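You operate a simulated robot arm through the tools that you are given. There is no shell and no other tool. Be economical: measure what you need, move in short steps, check, and stop when the job is done.

Carry out the task below with a simulated robot arm. There is one attempt and no reset: what you move stays moved.

## Task
Fetch the reel from the blue mat and set it on the white tile.

The check looks at the end state, three seconds after you hand in, the way a careful person would. Anything else that was tipped, shoved, dropped, spilled or broken makes it a failure.

## Robot
A 6-joint arm with a two-finger parallel gripper, fixed in place. Base frame: the origin is at the foot of the arm, x ahead of it, y to its left, z up; the work surface is at about z = 3. Readings come in mm, degrees, newtons and seconds.
With the tool pointing down near the work surface it reaches from about 140 to 580 mm from the base axis. Its first joint turns from -66.0 to 66.0 degrees. Payload 2.1 kg.
The TCP is the grasp point between the finger pads, 30 mm short of the fingertips. In the tool frame z runs along the fingers and y along their closing line. Largest opening 94 mm; finger width 28, thickness 10; the body of the gripper, 50 by 96 mm, starts 55 mm behind the TCP.
Orientation is that of the tool frame in the base frame, as a unit quaternion [x, y, z, w]. With the fingers straight down and closing along the base's y, the tool's x points along the base's -x, its y along +y and its z along -z.

## Interface
- The arm moves only by the tool arm_command. Its argument "rows" is a list of rows, each a list of 3 entries, a list of its own where there are three numbers: the gripper command, from -1 (shut) to 1 (fully open), values between in proportion, then the shift along the base's x, y, z in mm, then the turn, a rotation vector about the base's x, y, z in degrees. In form: [[hand, [x, y, z], [rx, ry, rz]], ...]. A call has 1 to 8 rows; each row shifts and turns the commanded pose from where the row before left it. Rows are played at 5 a second. More than 50 mm and 8.6 degrees between two rows, or a gripper value outside its range, and nothing of the call is played. Where a pose cannot be reached the arm comes as near as it can. A force on the tool above 40 N (or 10 N above the force at the start of the call, whichever is more), or a blocked arm, ends the call early, and 0.2 s more pass. Each finger travels about 72 mm/s and halts on what it meets, pressing with about 28 N; the grip force reading is that of the motor and also rises with nothing between the fingers. The clock runs only during rows and for 0.2 s after the last one: add rows that do not move to give the fingers time. It gives the time, the measured TCP pose, the force on the tool (base axes), the opening and the grip force at its end, in the units of the frame above (readings bear some noise), and new pictures: "pictures" is both (left out), scene, wrist or none.
- Cameras (640 x 400 px; columns grow to the right, rows downward): "scene" is fixed at [70.7, -404, 469.3]; the picture's right is [0.44, -0.90, 0.00], its down [-0.64, -0.31, -0.70] and it looks along [0.63, 0.30, -0.72] (base axes); focal length 288 px, centre (320, 200). "wrist" rides on the gripper at [76, 14, -102] in the tool frame; the picture's right is [-0.18, 0.98, 0.00], its down [-0.75, -0.14, -0.64] and it looks along [-0.63, -0.12, 0.77] (tool axes); focal length 243 px, centre (320, 200). There is no depth. A picture from a camera that has moved, and an enlarged one, comes with that camera's place and axes in the base frame and with its lens.
- inspect(camera, box): a new picture of the part [left, top, right, bottom] of that camera's present view, enlarged. It takes no simulated time.
- sign_off(): hands the job in; it is judged then, once.

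Work in short steps. Places have to be worked out from the pictures, the camera data and where the tool is seen: move nearer, look again, correct. Check each grasp and each placing, and mend what went wrong. You have 90 turns and 170 pictures in all, those below and enlarged ones among them. Open the gripper and draw the arm clear of the work before you hand the job in, unless the task says otherwise; then end with one line.

The tools are called as a command line: name --argument value ..., lists and objects as JSON in quotes. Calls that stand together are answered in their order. arm_command: Moves the arm, as the interface text tells. Its arguments: {"type":"object","properties":{"rows":{"type":"array","items":{"type":"array"}},"pictures":{"type":"string","enum":["both","scene","wrist","none"]}},"required":["rows"]} The other tools are called the same way: inspect (camera, box) takes an enlarged picture of a part of a camera's view; sign_off () hands the job in.

At the start:

```text
time: 0.0
tool_pos: [222.2, -277.9, 291.7]
tcp_rot: [0.0, 1.0, 0.0, 0.001]
wrist_force: [-0.6, -0.7, 0.3]
finger_gap: 94.2
gripper_force: 0.1
```

scene: 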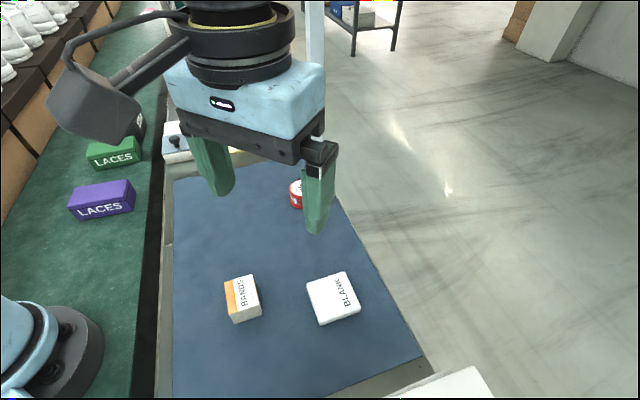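
wrist: 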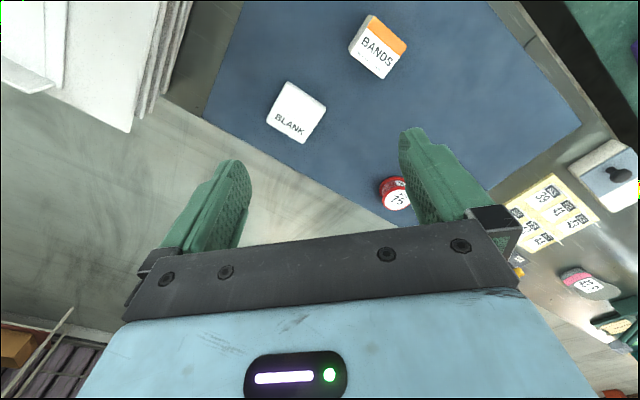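

I'll look more closely at the objects before moving.

inspect --camera "scene" --box '[150, 100, 450, 400]'

inspect --camera "wrist" --box '[340, 120, 640, 340]'

inspect --camera "wrist" --box '[200, 0, 640, 240]'

```text
1.33 times, centred on (300, 250) of scene
camera zoom: at [70.7, -404.0, 469.3], right [0.44, -0.9, 0.0], down [-0.64, -0.31, -0.7], along [0.63, 0.3, -0.72], focal length 384 px, centre (347, 133)
```

zoom: 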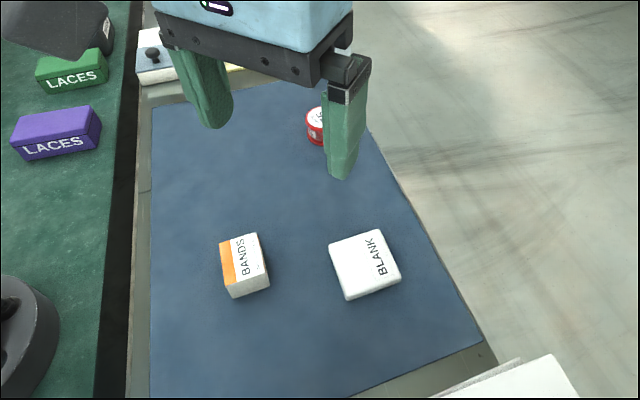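

```text
1.82 times, centred on (490, 230) of wrist
camera zoom: at [144.2, -264.1, 395.3], right [0.18, 0.98, 0.0], down [0.75, -0.14, 0.64], along [0.63, -0.12, -0.77], focal length 441 px, centre (11, 146)
```

zoom: 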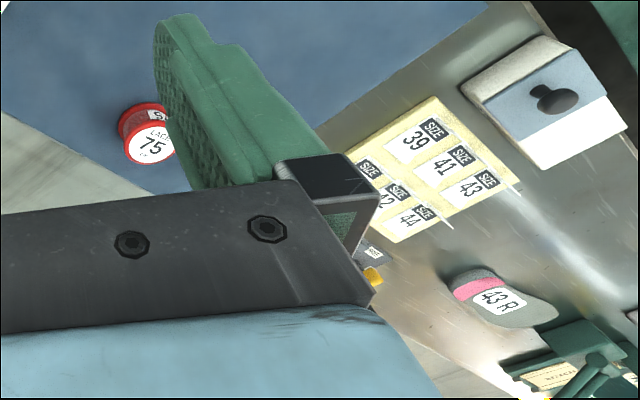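

```text
1.45 times, centred on (420, 120) of wrist
camera zoom: at [144.2, -264.1, 395.3], right [0.18, 0.98, 0.0], down [0.75, -0.14, 0.64], along [0.63, -0.12, -0.77], focal length 353 px, centre (174, 316)
```

zoom: 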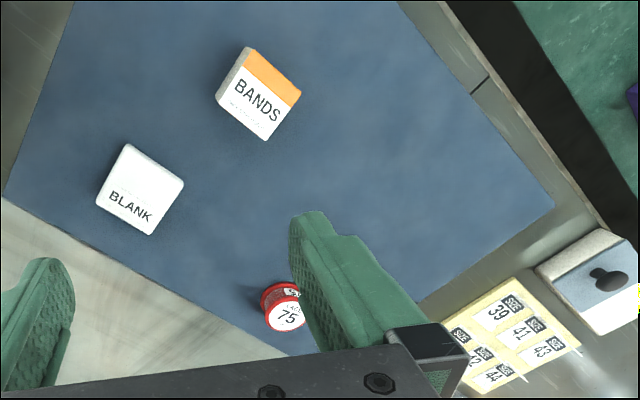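

The reel (red, "75") seems to be near (446,-170) and the white "BLANK" tile near (273,-331). I'll move at height towards the reel to view both better.

arm_command --rows '[[1, [10, 25, 0], [0, 0, 0]], [1, [15, 30, 0], [0, 0, 0]], [1, [15, 30, 0], [0, 0, 0]], [1, [20, 25, 0], [0, 0, 0]], [1, [0, 0, 0], [0, 0, 0]]]'

```text
time: 1.2
tool_pos: [280.3, -168.5, 292.3]
tcp_rot: [0.0, 1.0, 0.0, -0.001]
wrist_force: [0.4, 0.1, 0.6]
finger_gap: 93.8
gripper_force: 0.0
camera wrist: at [204.2, -153.8, 395.1], right [0.18, 0.98, 0.0], down [0.75, -0.14, 0.64], along [0.63, -0.12, -0.77], focal length 243 px, centre (320, 200)
```

scene: 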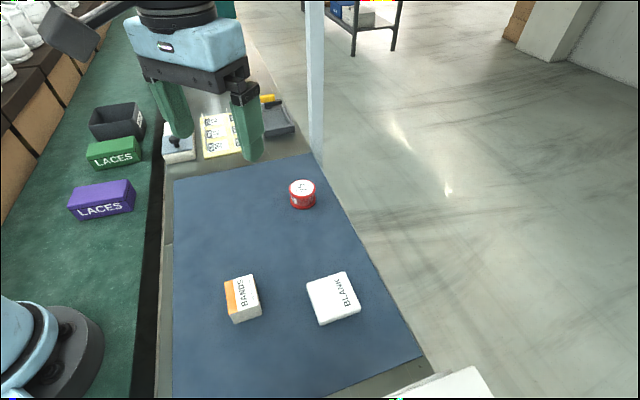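
wrist: 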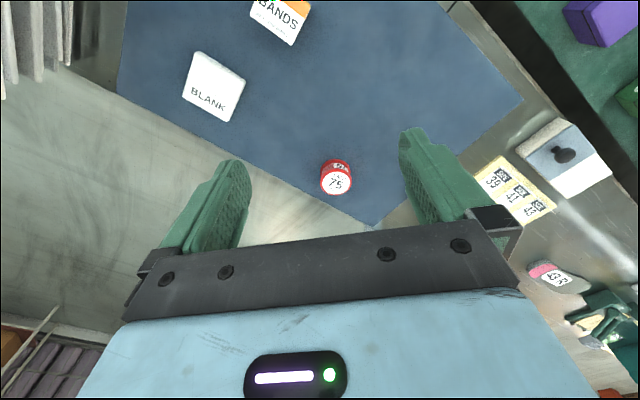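

inspect --camera "scene" --box '[270, 160, 370, 222]'

inspect --camera "scene" --box '[210, 250, 370, 350]'

inspect --camera "wrist" --box '[170, 30, 400, 210]'

```text
6.40 times, centred on (320, 191) of scene
camera zoom: at [70.7, -404.0, 469.3], right [0.44, -0.9, 0.0], down [-0.64, -0.31, -0.7], along [0.63, 0.3, -0.72], focal length 1844 px, centre (320, 258)
```

zoom: 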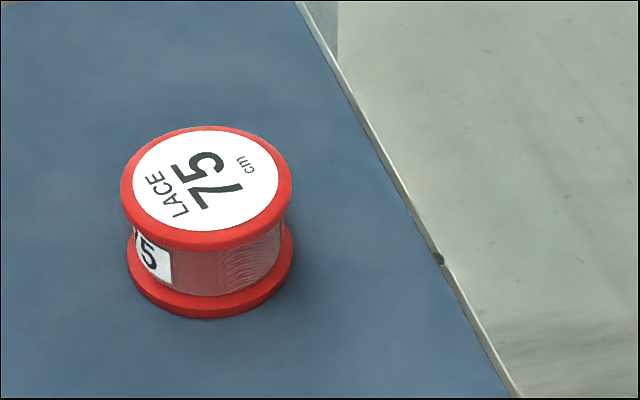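

```text
4.00 times, centred on (290, 300) of scene
camera zoom: at [70.7, -404.0, 469.3], right [0.44, -0.9, 0.0], down [-0.64, -0.31, -0.7], along [0.63, 0.3, -0.72], focal length 1153 px, centre (440, -200)
```

zoom: 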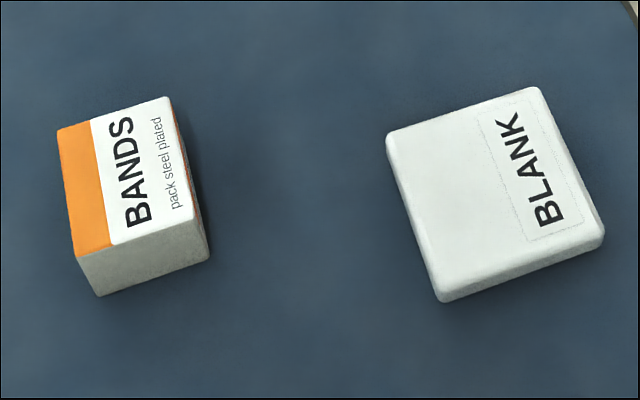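

```text
2.22 times, centred on (285, 120) of wrist
camera zoom: at [204.2, -153.8, 395.1], right [0.18, 0.98, 0.0], down [0.75, -0.14, 0.64], along [0.63, -0.12, -0.77], focal length 539 px, centre (398, 378)
```

zoom: 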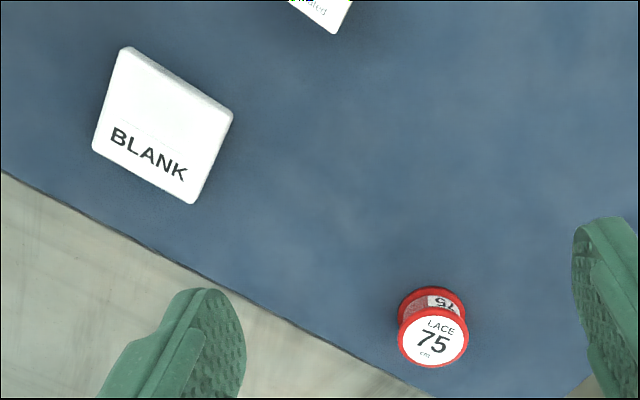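

Triangulated from both cameras, the reel's top centre is about (464,-173,33) with flanges about 58 mm across. The tile's top centre is about (277,-330,~14). I'll move above the reel, staying high.

arm_command --rows '[[1, [45, 0, 0], [0, 0, 0]], [1, [45, -2, 0], [0, 0, 0]], [1, [45, -2, -10], [0, 0, 0]], [1, [45, 0, -40], [0, 0, 0]], [1, [4, 0, -45], [0, 0, 0]], [1, [0, 0, -45], [0, 0, 0]], [1, [0, 0, -30], [0, 0, 0]], [1, [0, 0, 0], [0, 0, 0]]]'

```text
refused: row 4 steps farther than a row can; nothing moved
```

Row 4 was too long, so I'll split it up.

arm_command --rows '[[1, [45, 0, 0], [0, 0, 0]], [1, [45, -2, 0], [0, 0, 0]], [1, [45, -2, -10], [0, 0, 0]], [1, [35, 0, -30], [0, 0, 0]], [1, [14, 0, -45], [0, 0, 0]], [1, [0, 0, -45], [0, 0, 0]], [1, [0, 0, -30], [0, 0, 0]], [1, [0, 0, 0], [0, 0, 0]]]'

```text
time: 3.0
tool_pos: [465.3, -170.9, 132.3]
tcp_rot: [0.0, 1.0, 0.0, 0.0]
wrist_force: [-1.1, -0.2, -0.6]
finger_gap: 93.7
gripper_force: 0.0
camera wrist: at [388.5, -157.8, 234.7], right [0.18, 0.98, 0.0], down [0.75, -0.14, 0.64], along [0.63, -0.12, -0.77], focal length 243 px, centre (320, 200)
```

scene: 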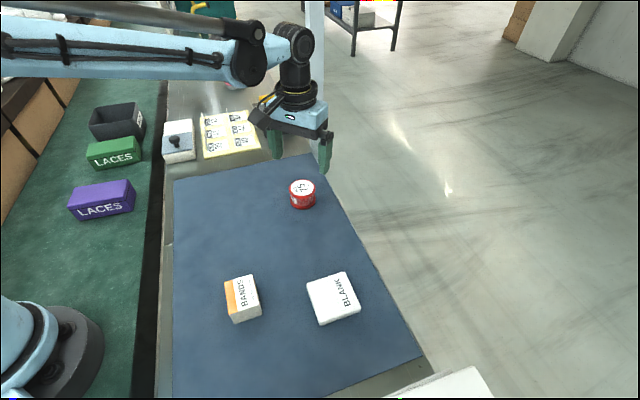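
wrist: 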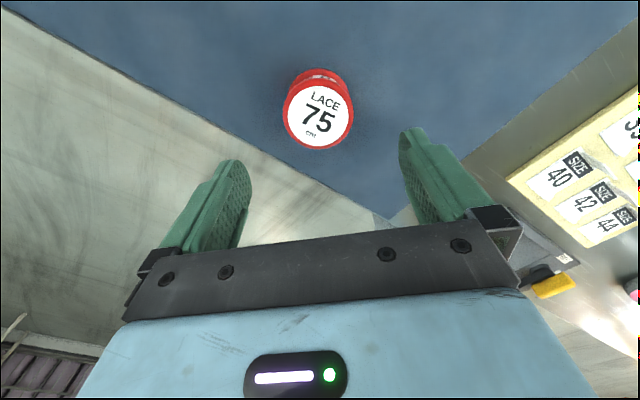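

The new wrist view puts the reel at (463.6,-174), in agreement. I'll correct slightly and descend to TCP z≈38 with the hand open.

arm_command --rows '[[1, [-1.5, -3, -20], [0, 0, 0]], [1, [0, 0, -30], [0, 0, 0]], [1, [0, 0, -25], [0, 0, 0]], [1, [0, 0, -12], [0, 0, 0]], [1, [0, 0, -7], [0, 0, 0]], [1, [0, 0, 0], [0, 0, 0]]]'

```text
time: 4.4
tool_pos: [463.6, -175.3, 38.0]
tcp_rot: [0.0, 1.0, 0.0, 0.0]
wrist_force: [-0.4, -0.4, 0.5]
finger_gap: 93.9
gripper_force: 0.2
camera wrist: at [386.7, -161.2, 141.0], right [0.18, 0.98, 0.0], down [0.75, -0.14, 0.64], along [0.63, -0.12, -0.77], focal length 243 px, centre (320, 200)
```

scene: 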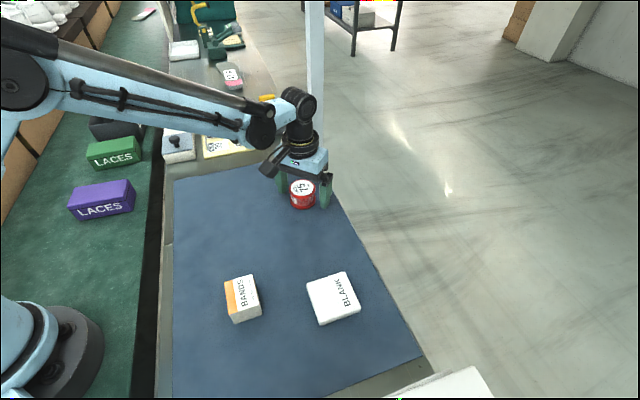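
wrist: 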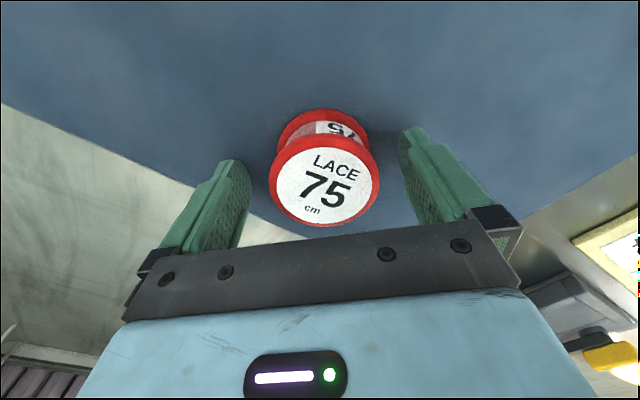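

The reel sits centred between the pads (462,-173), so I close the fingers.

arm_command --rows '[[-1, [0, 0, 0], [0, 0, 0]], [-1, [0, 0, 0], [0, 0, 0]], [-1, [0, 0, 0], [0, 0, 0]], [-1, [0, 0, 0], [0, 0, 0]]]' --pictures "wrist"

```text
time: 5.4
tool_pos: [464.0, -173.9, 39.0]
tcp_rot: [0.0, 1.0, 0.001, 0.0]
wrist_force: [0.5, 0.5, 0.4]
finger_gap: 56.7
gripper_force: 27.9
camera wrist: at [386.7, -161.2, 141.2], right [0.18, 0.98, 0.0], down [0.75, -0.14, 0.64], along [0.63, -0.12, -0.77], focal length 243 px, centre (320, 200)
```

wrist: 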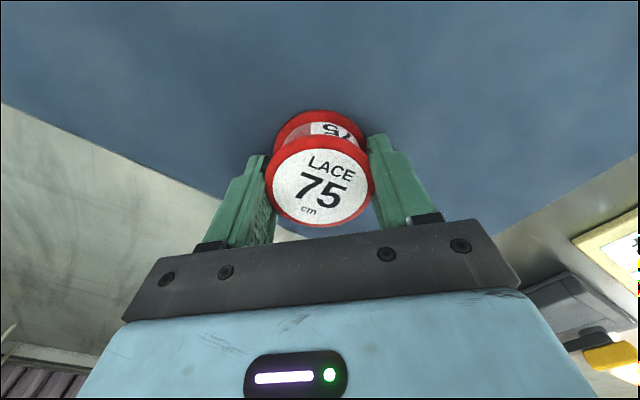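

The reel is held at a 56.7 mm gap with 28 N of grip. I lift it gently and check.

arm_command --rows '[[-1, [0, 0, 10], [0, 0, 0]], [-1, [0, 0, 20], [0, 0, 0]], [-1, [0, 0, 30], [0, 0, 0]], [-1, [0, 0, 30], [0, 0, 0]], [-1, [0, 0, 0], [0, 0, 0]]]'

```text
time: 6.6
tool_pos: [464.1, -175.3, 129.2]
tcp_rot: [0.0, 1.0, 0.0, 0.0]
wrist_force: [0.6, 0.6, -0.6]
finger_gap: 56.7
gripper_force: 28.2
camera wrist: at [386.9, -161.1, 232.0], right [0.18, 0.98, 0.0], down [0.75, -0.14, 0.64], along [0.63, -0.12, -0.77], focal length 243 px, centre (320, 200)
```

scene: 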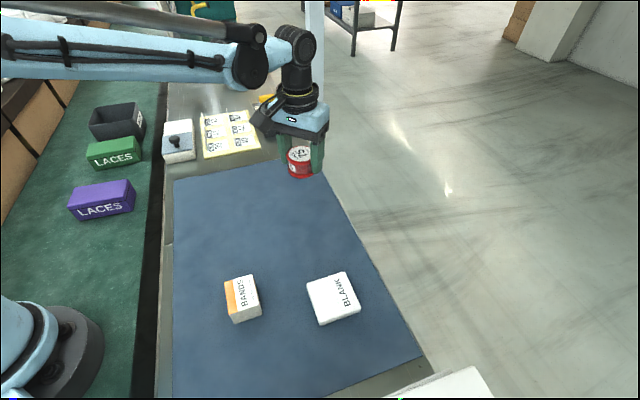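
wrist: 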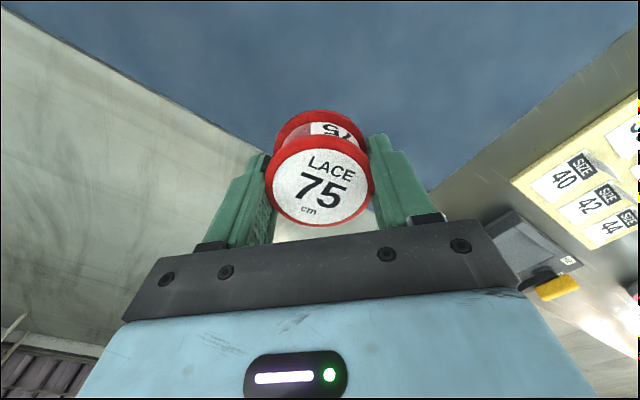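

The reel is firmly held and level. I carry it at height toward the tile, stopping at about x=310 so the wrist camera can see the tile.

arm_command --rows '[[-1, [-30, -30, 10], [0, 0, 0]], [-1, [-31, -31, 10], [0, 0, 0]], [-1, [-31, -31, 0], [0, 0, 0]], [-1, [-31, -31, 0], [0, 0, 0]], [-1, [-31, -31, 0], [0, 0, 0]], [-1, [0, 0, 0], [0, 0, 0]]]'

```text
time: 8.0
tool_pos: [309.6, -329.3, 148.5]
tcp_rot: [0.0, 1.0, 0.0, 0.0]
wrist_force: [0.1, 0.3, -1.1]
finger_gap: 56.9
gripper_force: 28.1
camera wrist: at [232.5, -315.3, 251.4], right [0.18, 0.98, 0.0], down [0.75, -0.14, 0.64], along [0.63, -0.12, -0.77], focal length 243 px, centre (320, 200)
```

scene: 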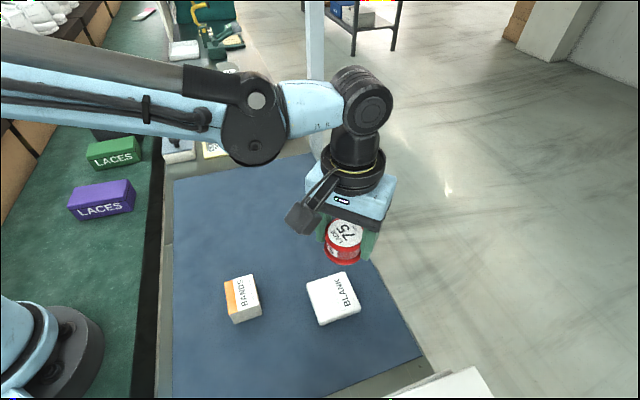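
wrist: 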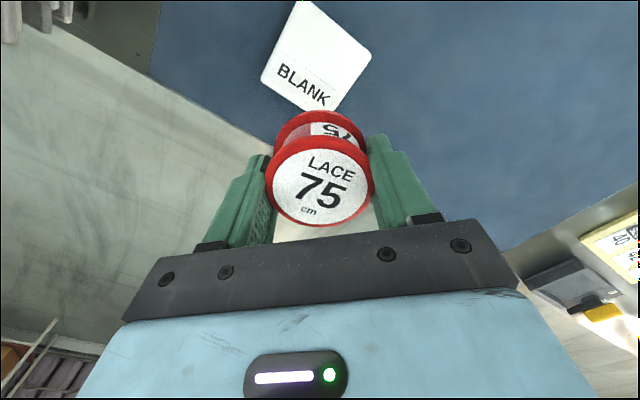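

inspect --camera "wrist" --box '[240, 0, 400, 100]'

```text
4.00 times, centred on (320, 50) of wrist
camera zoom: at [232.5, -315.3, 251.4], right [0.18, 0.98, 0.0], down [0.75, -0.14, 0.64], along [0.63, -0.12, -0.77], focal length 970 px, centre (320, 800)
```

zoom: 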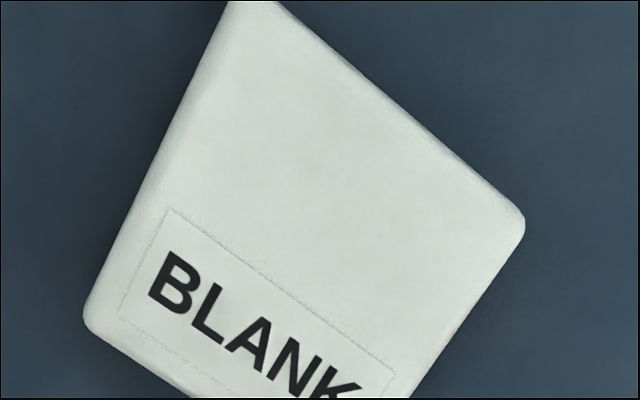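

The tile's corners give its centre as (278,-329.5) and a side of about 70 mm. The reel sits about 2 mm in -x of the TCP, so I target TCP (280,-329) and come down to z≈62.

arm_command --rows '[[-1, [-15, 0, 0], [0, 0, 0]], [-1, [-15, 0, -10], [0, 0, 0]], [-1, [0, 0, -25], [0, 0, 0]], [-1, [0, 0, -25], [0, 0, 0]], [-1, [0, 0, -15], [0, 0, 0]], [-1, [0, 0, -11], [0, 0, 0]], [-1, [0, 0, 0], [0, 0, 0]]]'

inspect --camera "scene" --box '[260, 220, 420, 340]'

```text
time: 9.6
tool_pos: [280.3, -328.8, 62.5]
tcp_rot: [0.0, 1.0, 0.0, -0.001]
wrist_force: [1.0, 0.7, -0.3]
finger_gap: 56.6
gripper_force: 28.1
camera wrist: at [203.1, -314.6, 165.3], right [0.18, 0.98, 0.0], down [0.75, -0.14, 0.64], along [0.63, -0.12, -0.77], focal length 243 px, centre (320, 200)
```

scene: 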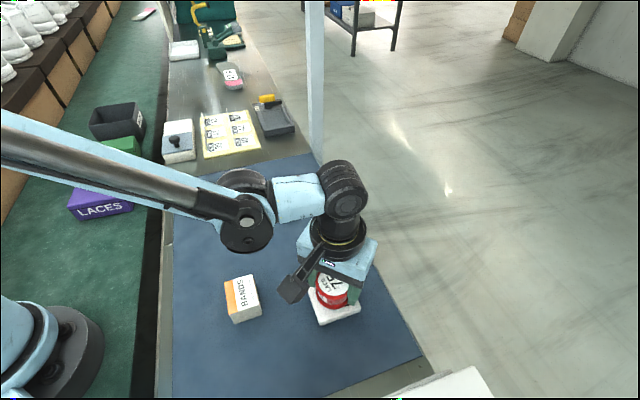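
wrist: 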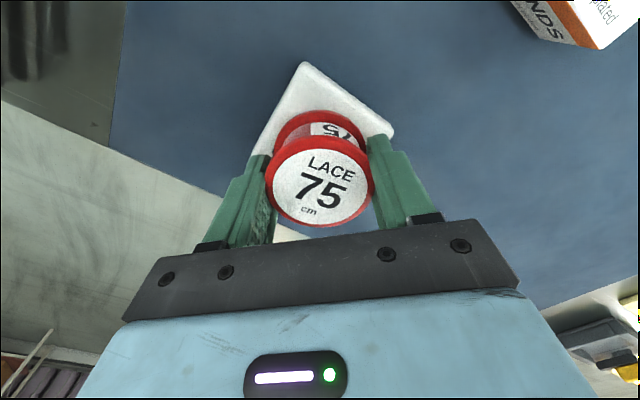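

```text
3.33 times, centred on (340, 280) of scene
camera zoom: at [70.7, -404.0, 469.3], right [0.44, -0.9, 0.0], down [-0.64, -0.31, -0.7], along [0.63, 0.3, -0.72], focal length 961 px, centre (253, -67)
```

zoom: 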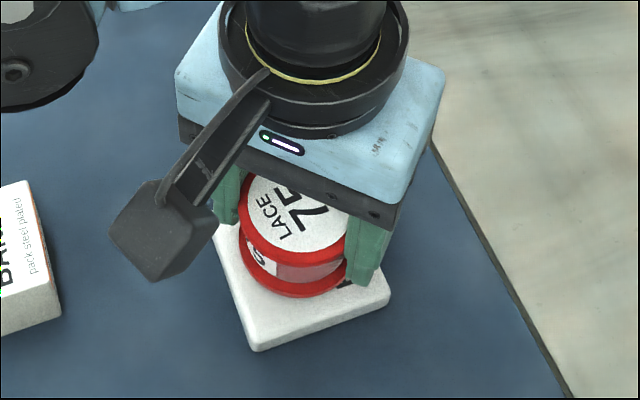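

The reel is lined up over the tile, and the fingertips sit about 4 mm above the reel's base. I lower in small steps and watch the force.

arm_command --rows '[[-1, [0, 0, -3], [0, 0, 0]], [-1, [0, 0, -3], [0, 0, 0]], [-1, [0, 0, -2], [0, 0, 0]], [-1, [0, 0, 0], [0, 0, 0]]]' --pictures "none"

inspect --camera "scene" --box '[290, 260, 390, 330]'

```text
time: 10.6
tool_pos: [280.6, -329.1, 54.7]
tcp_rot: [-0.001, 1.0, 0.0, 0.0]
wrist_force: [0.6, 0.4, -0.3]
finger_gap: 56.9
gripper_force: 28.0
```

```text
5.71 times, centred on (340, 295) of scene
camera zoom: at [70.7, -404.0, 469.3], right [0.44, -0.9, 0.0], down [-0.64, -0.31, -0.7], along [0.63, 0.3, -0.72], focal length 1647 px, centre (206, -343)
```

zoom: 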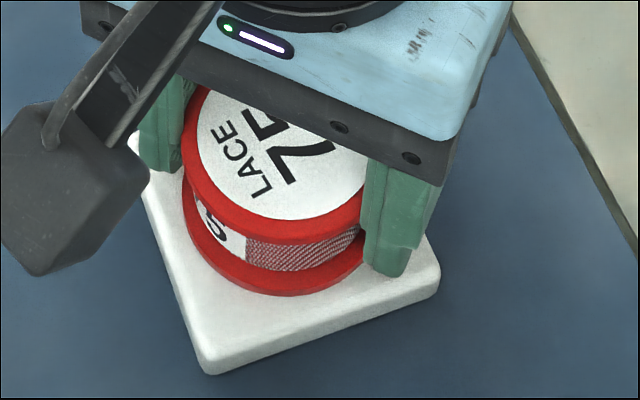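

The projected reel base lines up with the tile centre to within a couple of mm, and there's no contact yet. I keep lowering.

arm_command --rows '[[-1, [0, 0, -1], [0, 0, 0]], [-1, [0, 0, -1], [0, 0, 0]], [-1, [0, 0, 0], [0, 0, 0]]]' --pictures "none"

```text
time: 11.4
tool_pos: [280.1, -330.3, 53.8]
tcp_rot: [0.001, 1.0, -0.001, 0.0]
wrist_force: [0.4, -0.2, 32.4]
finger_gap: 57.0
gripper_force: 27.7
```

Contact: 32 N upward at z≈53.8. I back off 1 mm to relieve the force and check before letting go.

arm_command --rows '[[-1, [0, 0, 1], [0, 0, 0]], [-1, [0, 0, 0], [0, 0, 0]]]'

inspect --camera "scene" --box '[290, 260, 390, 330]'

```text
time: 12.0
tool_pos: [279.8, -328.0, 53.7]
tcp_rot: [0.0, 1.0, 0.0, 0.0]
wrist_force: [-0.1, 0.2, -0.6]
finger_gap: 56.7
gripper_force: 28.1
camera wrist: at [202.6, -315.2, 156.1], right [0.18, 0.98, 0.0], down [0.75, -0.14, 0.64], along [0.63, -0.12, -0.77], focal length 243 px, centre (320, 200)
```

scene: 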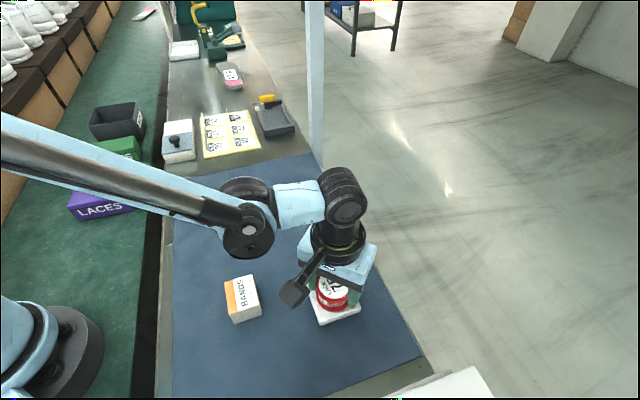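
wrist: 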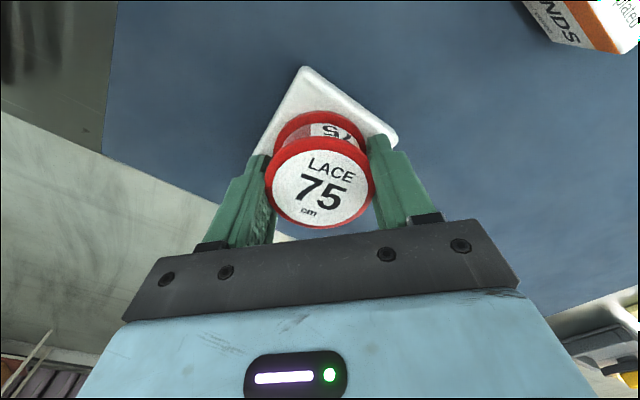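

```text
5.71 times, centred on (340, 295) of scene
camera zoom: at [70.7, -404.0, 469.3], right [0.44, -0.9, 0.0], down [-0.64, -0.31, -0.7], along [0.63, 0.3, -0.72], focal length 1647 px, centre (206, -343)
```

zoom: 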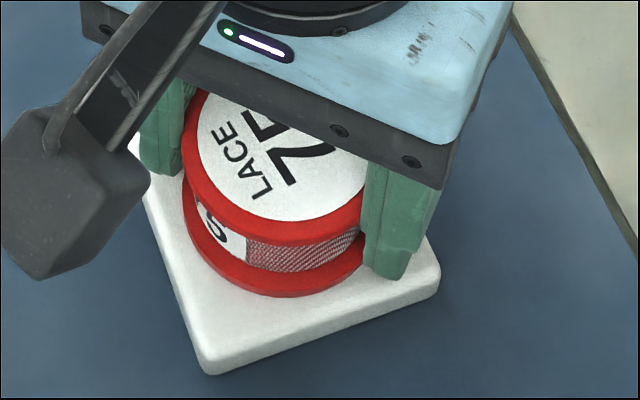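

The reel is resting on the tile with no force left. I open the fingers gradually.

arm_command --rows '[[0.3, [0, 0, 0], [0, 0, 0]], [0.5, [0, 0, 0], [0, 0, 0]], [0.8, [0, 0, 0], [0, 0, 0]], [1, [0, 0, 0], [0, 0, 0]], [1, [0, 0, 0], [0, 0, 0]]]'

```text
time: 13.2
tool_pos: [279.0, -330.5, 54.0]
tcp_rot: [-0.001, 1.0, 0.0, 0.0]
wrist_force: [0.2, -0.2, 0.7]
finger_gap: 94.2
gripper_force: 0.1
camera wrist: at [202.7, -315.3, 156.5], right [0.18, 0.98, 0.0], down [0.75, -0.14, 0.64], along [0.63, -0.12, -0.77], focal length 243 px, centre (320, 200)
```

scene: 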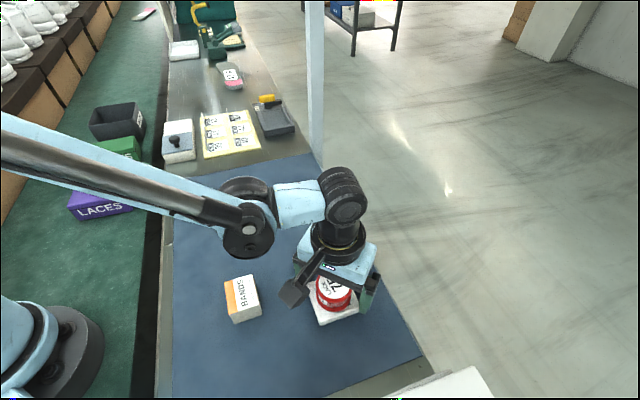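
wrist: 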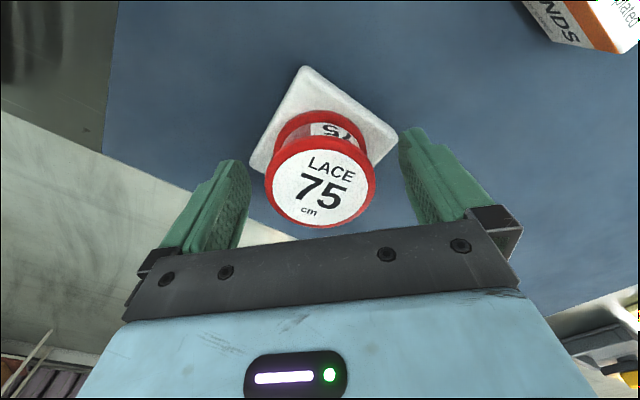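

The reel stays put, level on the tile. I draw straight up and clear, then look again.

arm_command --rows '[[1, [0, 0, 15], [0, 0, 0]], [1, [0, 0, 30], [0, 0, 0]], [1, [0, 0, 45], [0, 0, 0]], [1, [0, 0, 45], [0, 0, 0]], [1, [20, 30, 30], [0, 0, 0]], [1, [30, 35, 0], [0, 0, 0]], [1, [30, 35, 0], [0, 0, 0]], [1, [0, 0, 0], [0, 0, 0]]]'

inspect --camera "scene" --box '[210, 250, 390, 350]'

```text
time: 15.0
tool_pos: [360.7, -229.2, 217.0]
tcp_rot: [0.0, 1.0, 0.0, 0.0]
wrist_force: [-0.3, 0.8, 0.3]
finger_gap: 93.8
gripper_force: 0.0
camera wrist: at [283.2, -215.3, 320.6], right [0.18, 0.98, 0.0], down [0.75, -0.14, 0.64], along [0.63, -0.12, -0.77], focal length 243 px, centre (320, 200)
```

scene: 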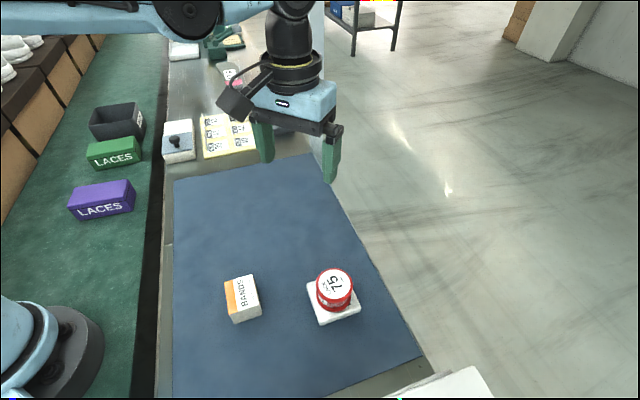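
wrist: 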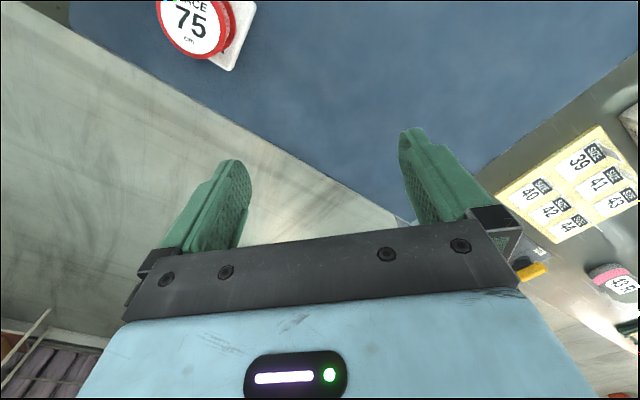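

```text
3.56 times, centred on (300, 300) of scene
camera zoom: at [70.7, -404.0, 469.3], right [0.44, -0.9, 0.0], down [-0.64, -0.31, -0.7], along [0.63, 0.3, -0.72], focal length 1025 px, centre (391, -156)
```

zoom: 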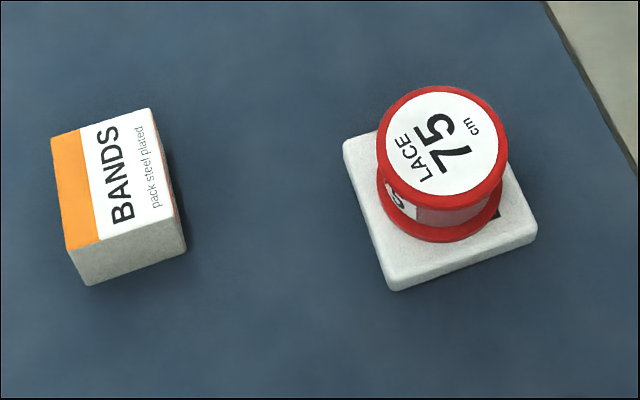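

The reel stands flat and centred on the white tile, nothing else has moved, and the arm is clear with the gripper open. I'm handing in.

sign_off

```text
The job is handed in.
```

The reel is on the white tile (the one marked "BLANK"), standing flat and centred; nothing else was disturbed, and the arm is clear with the gripper open.
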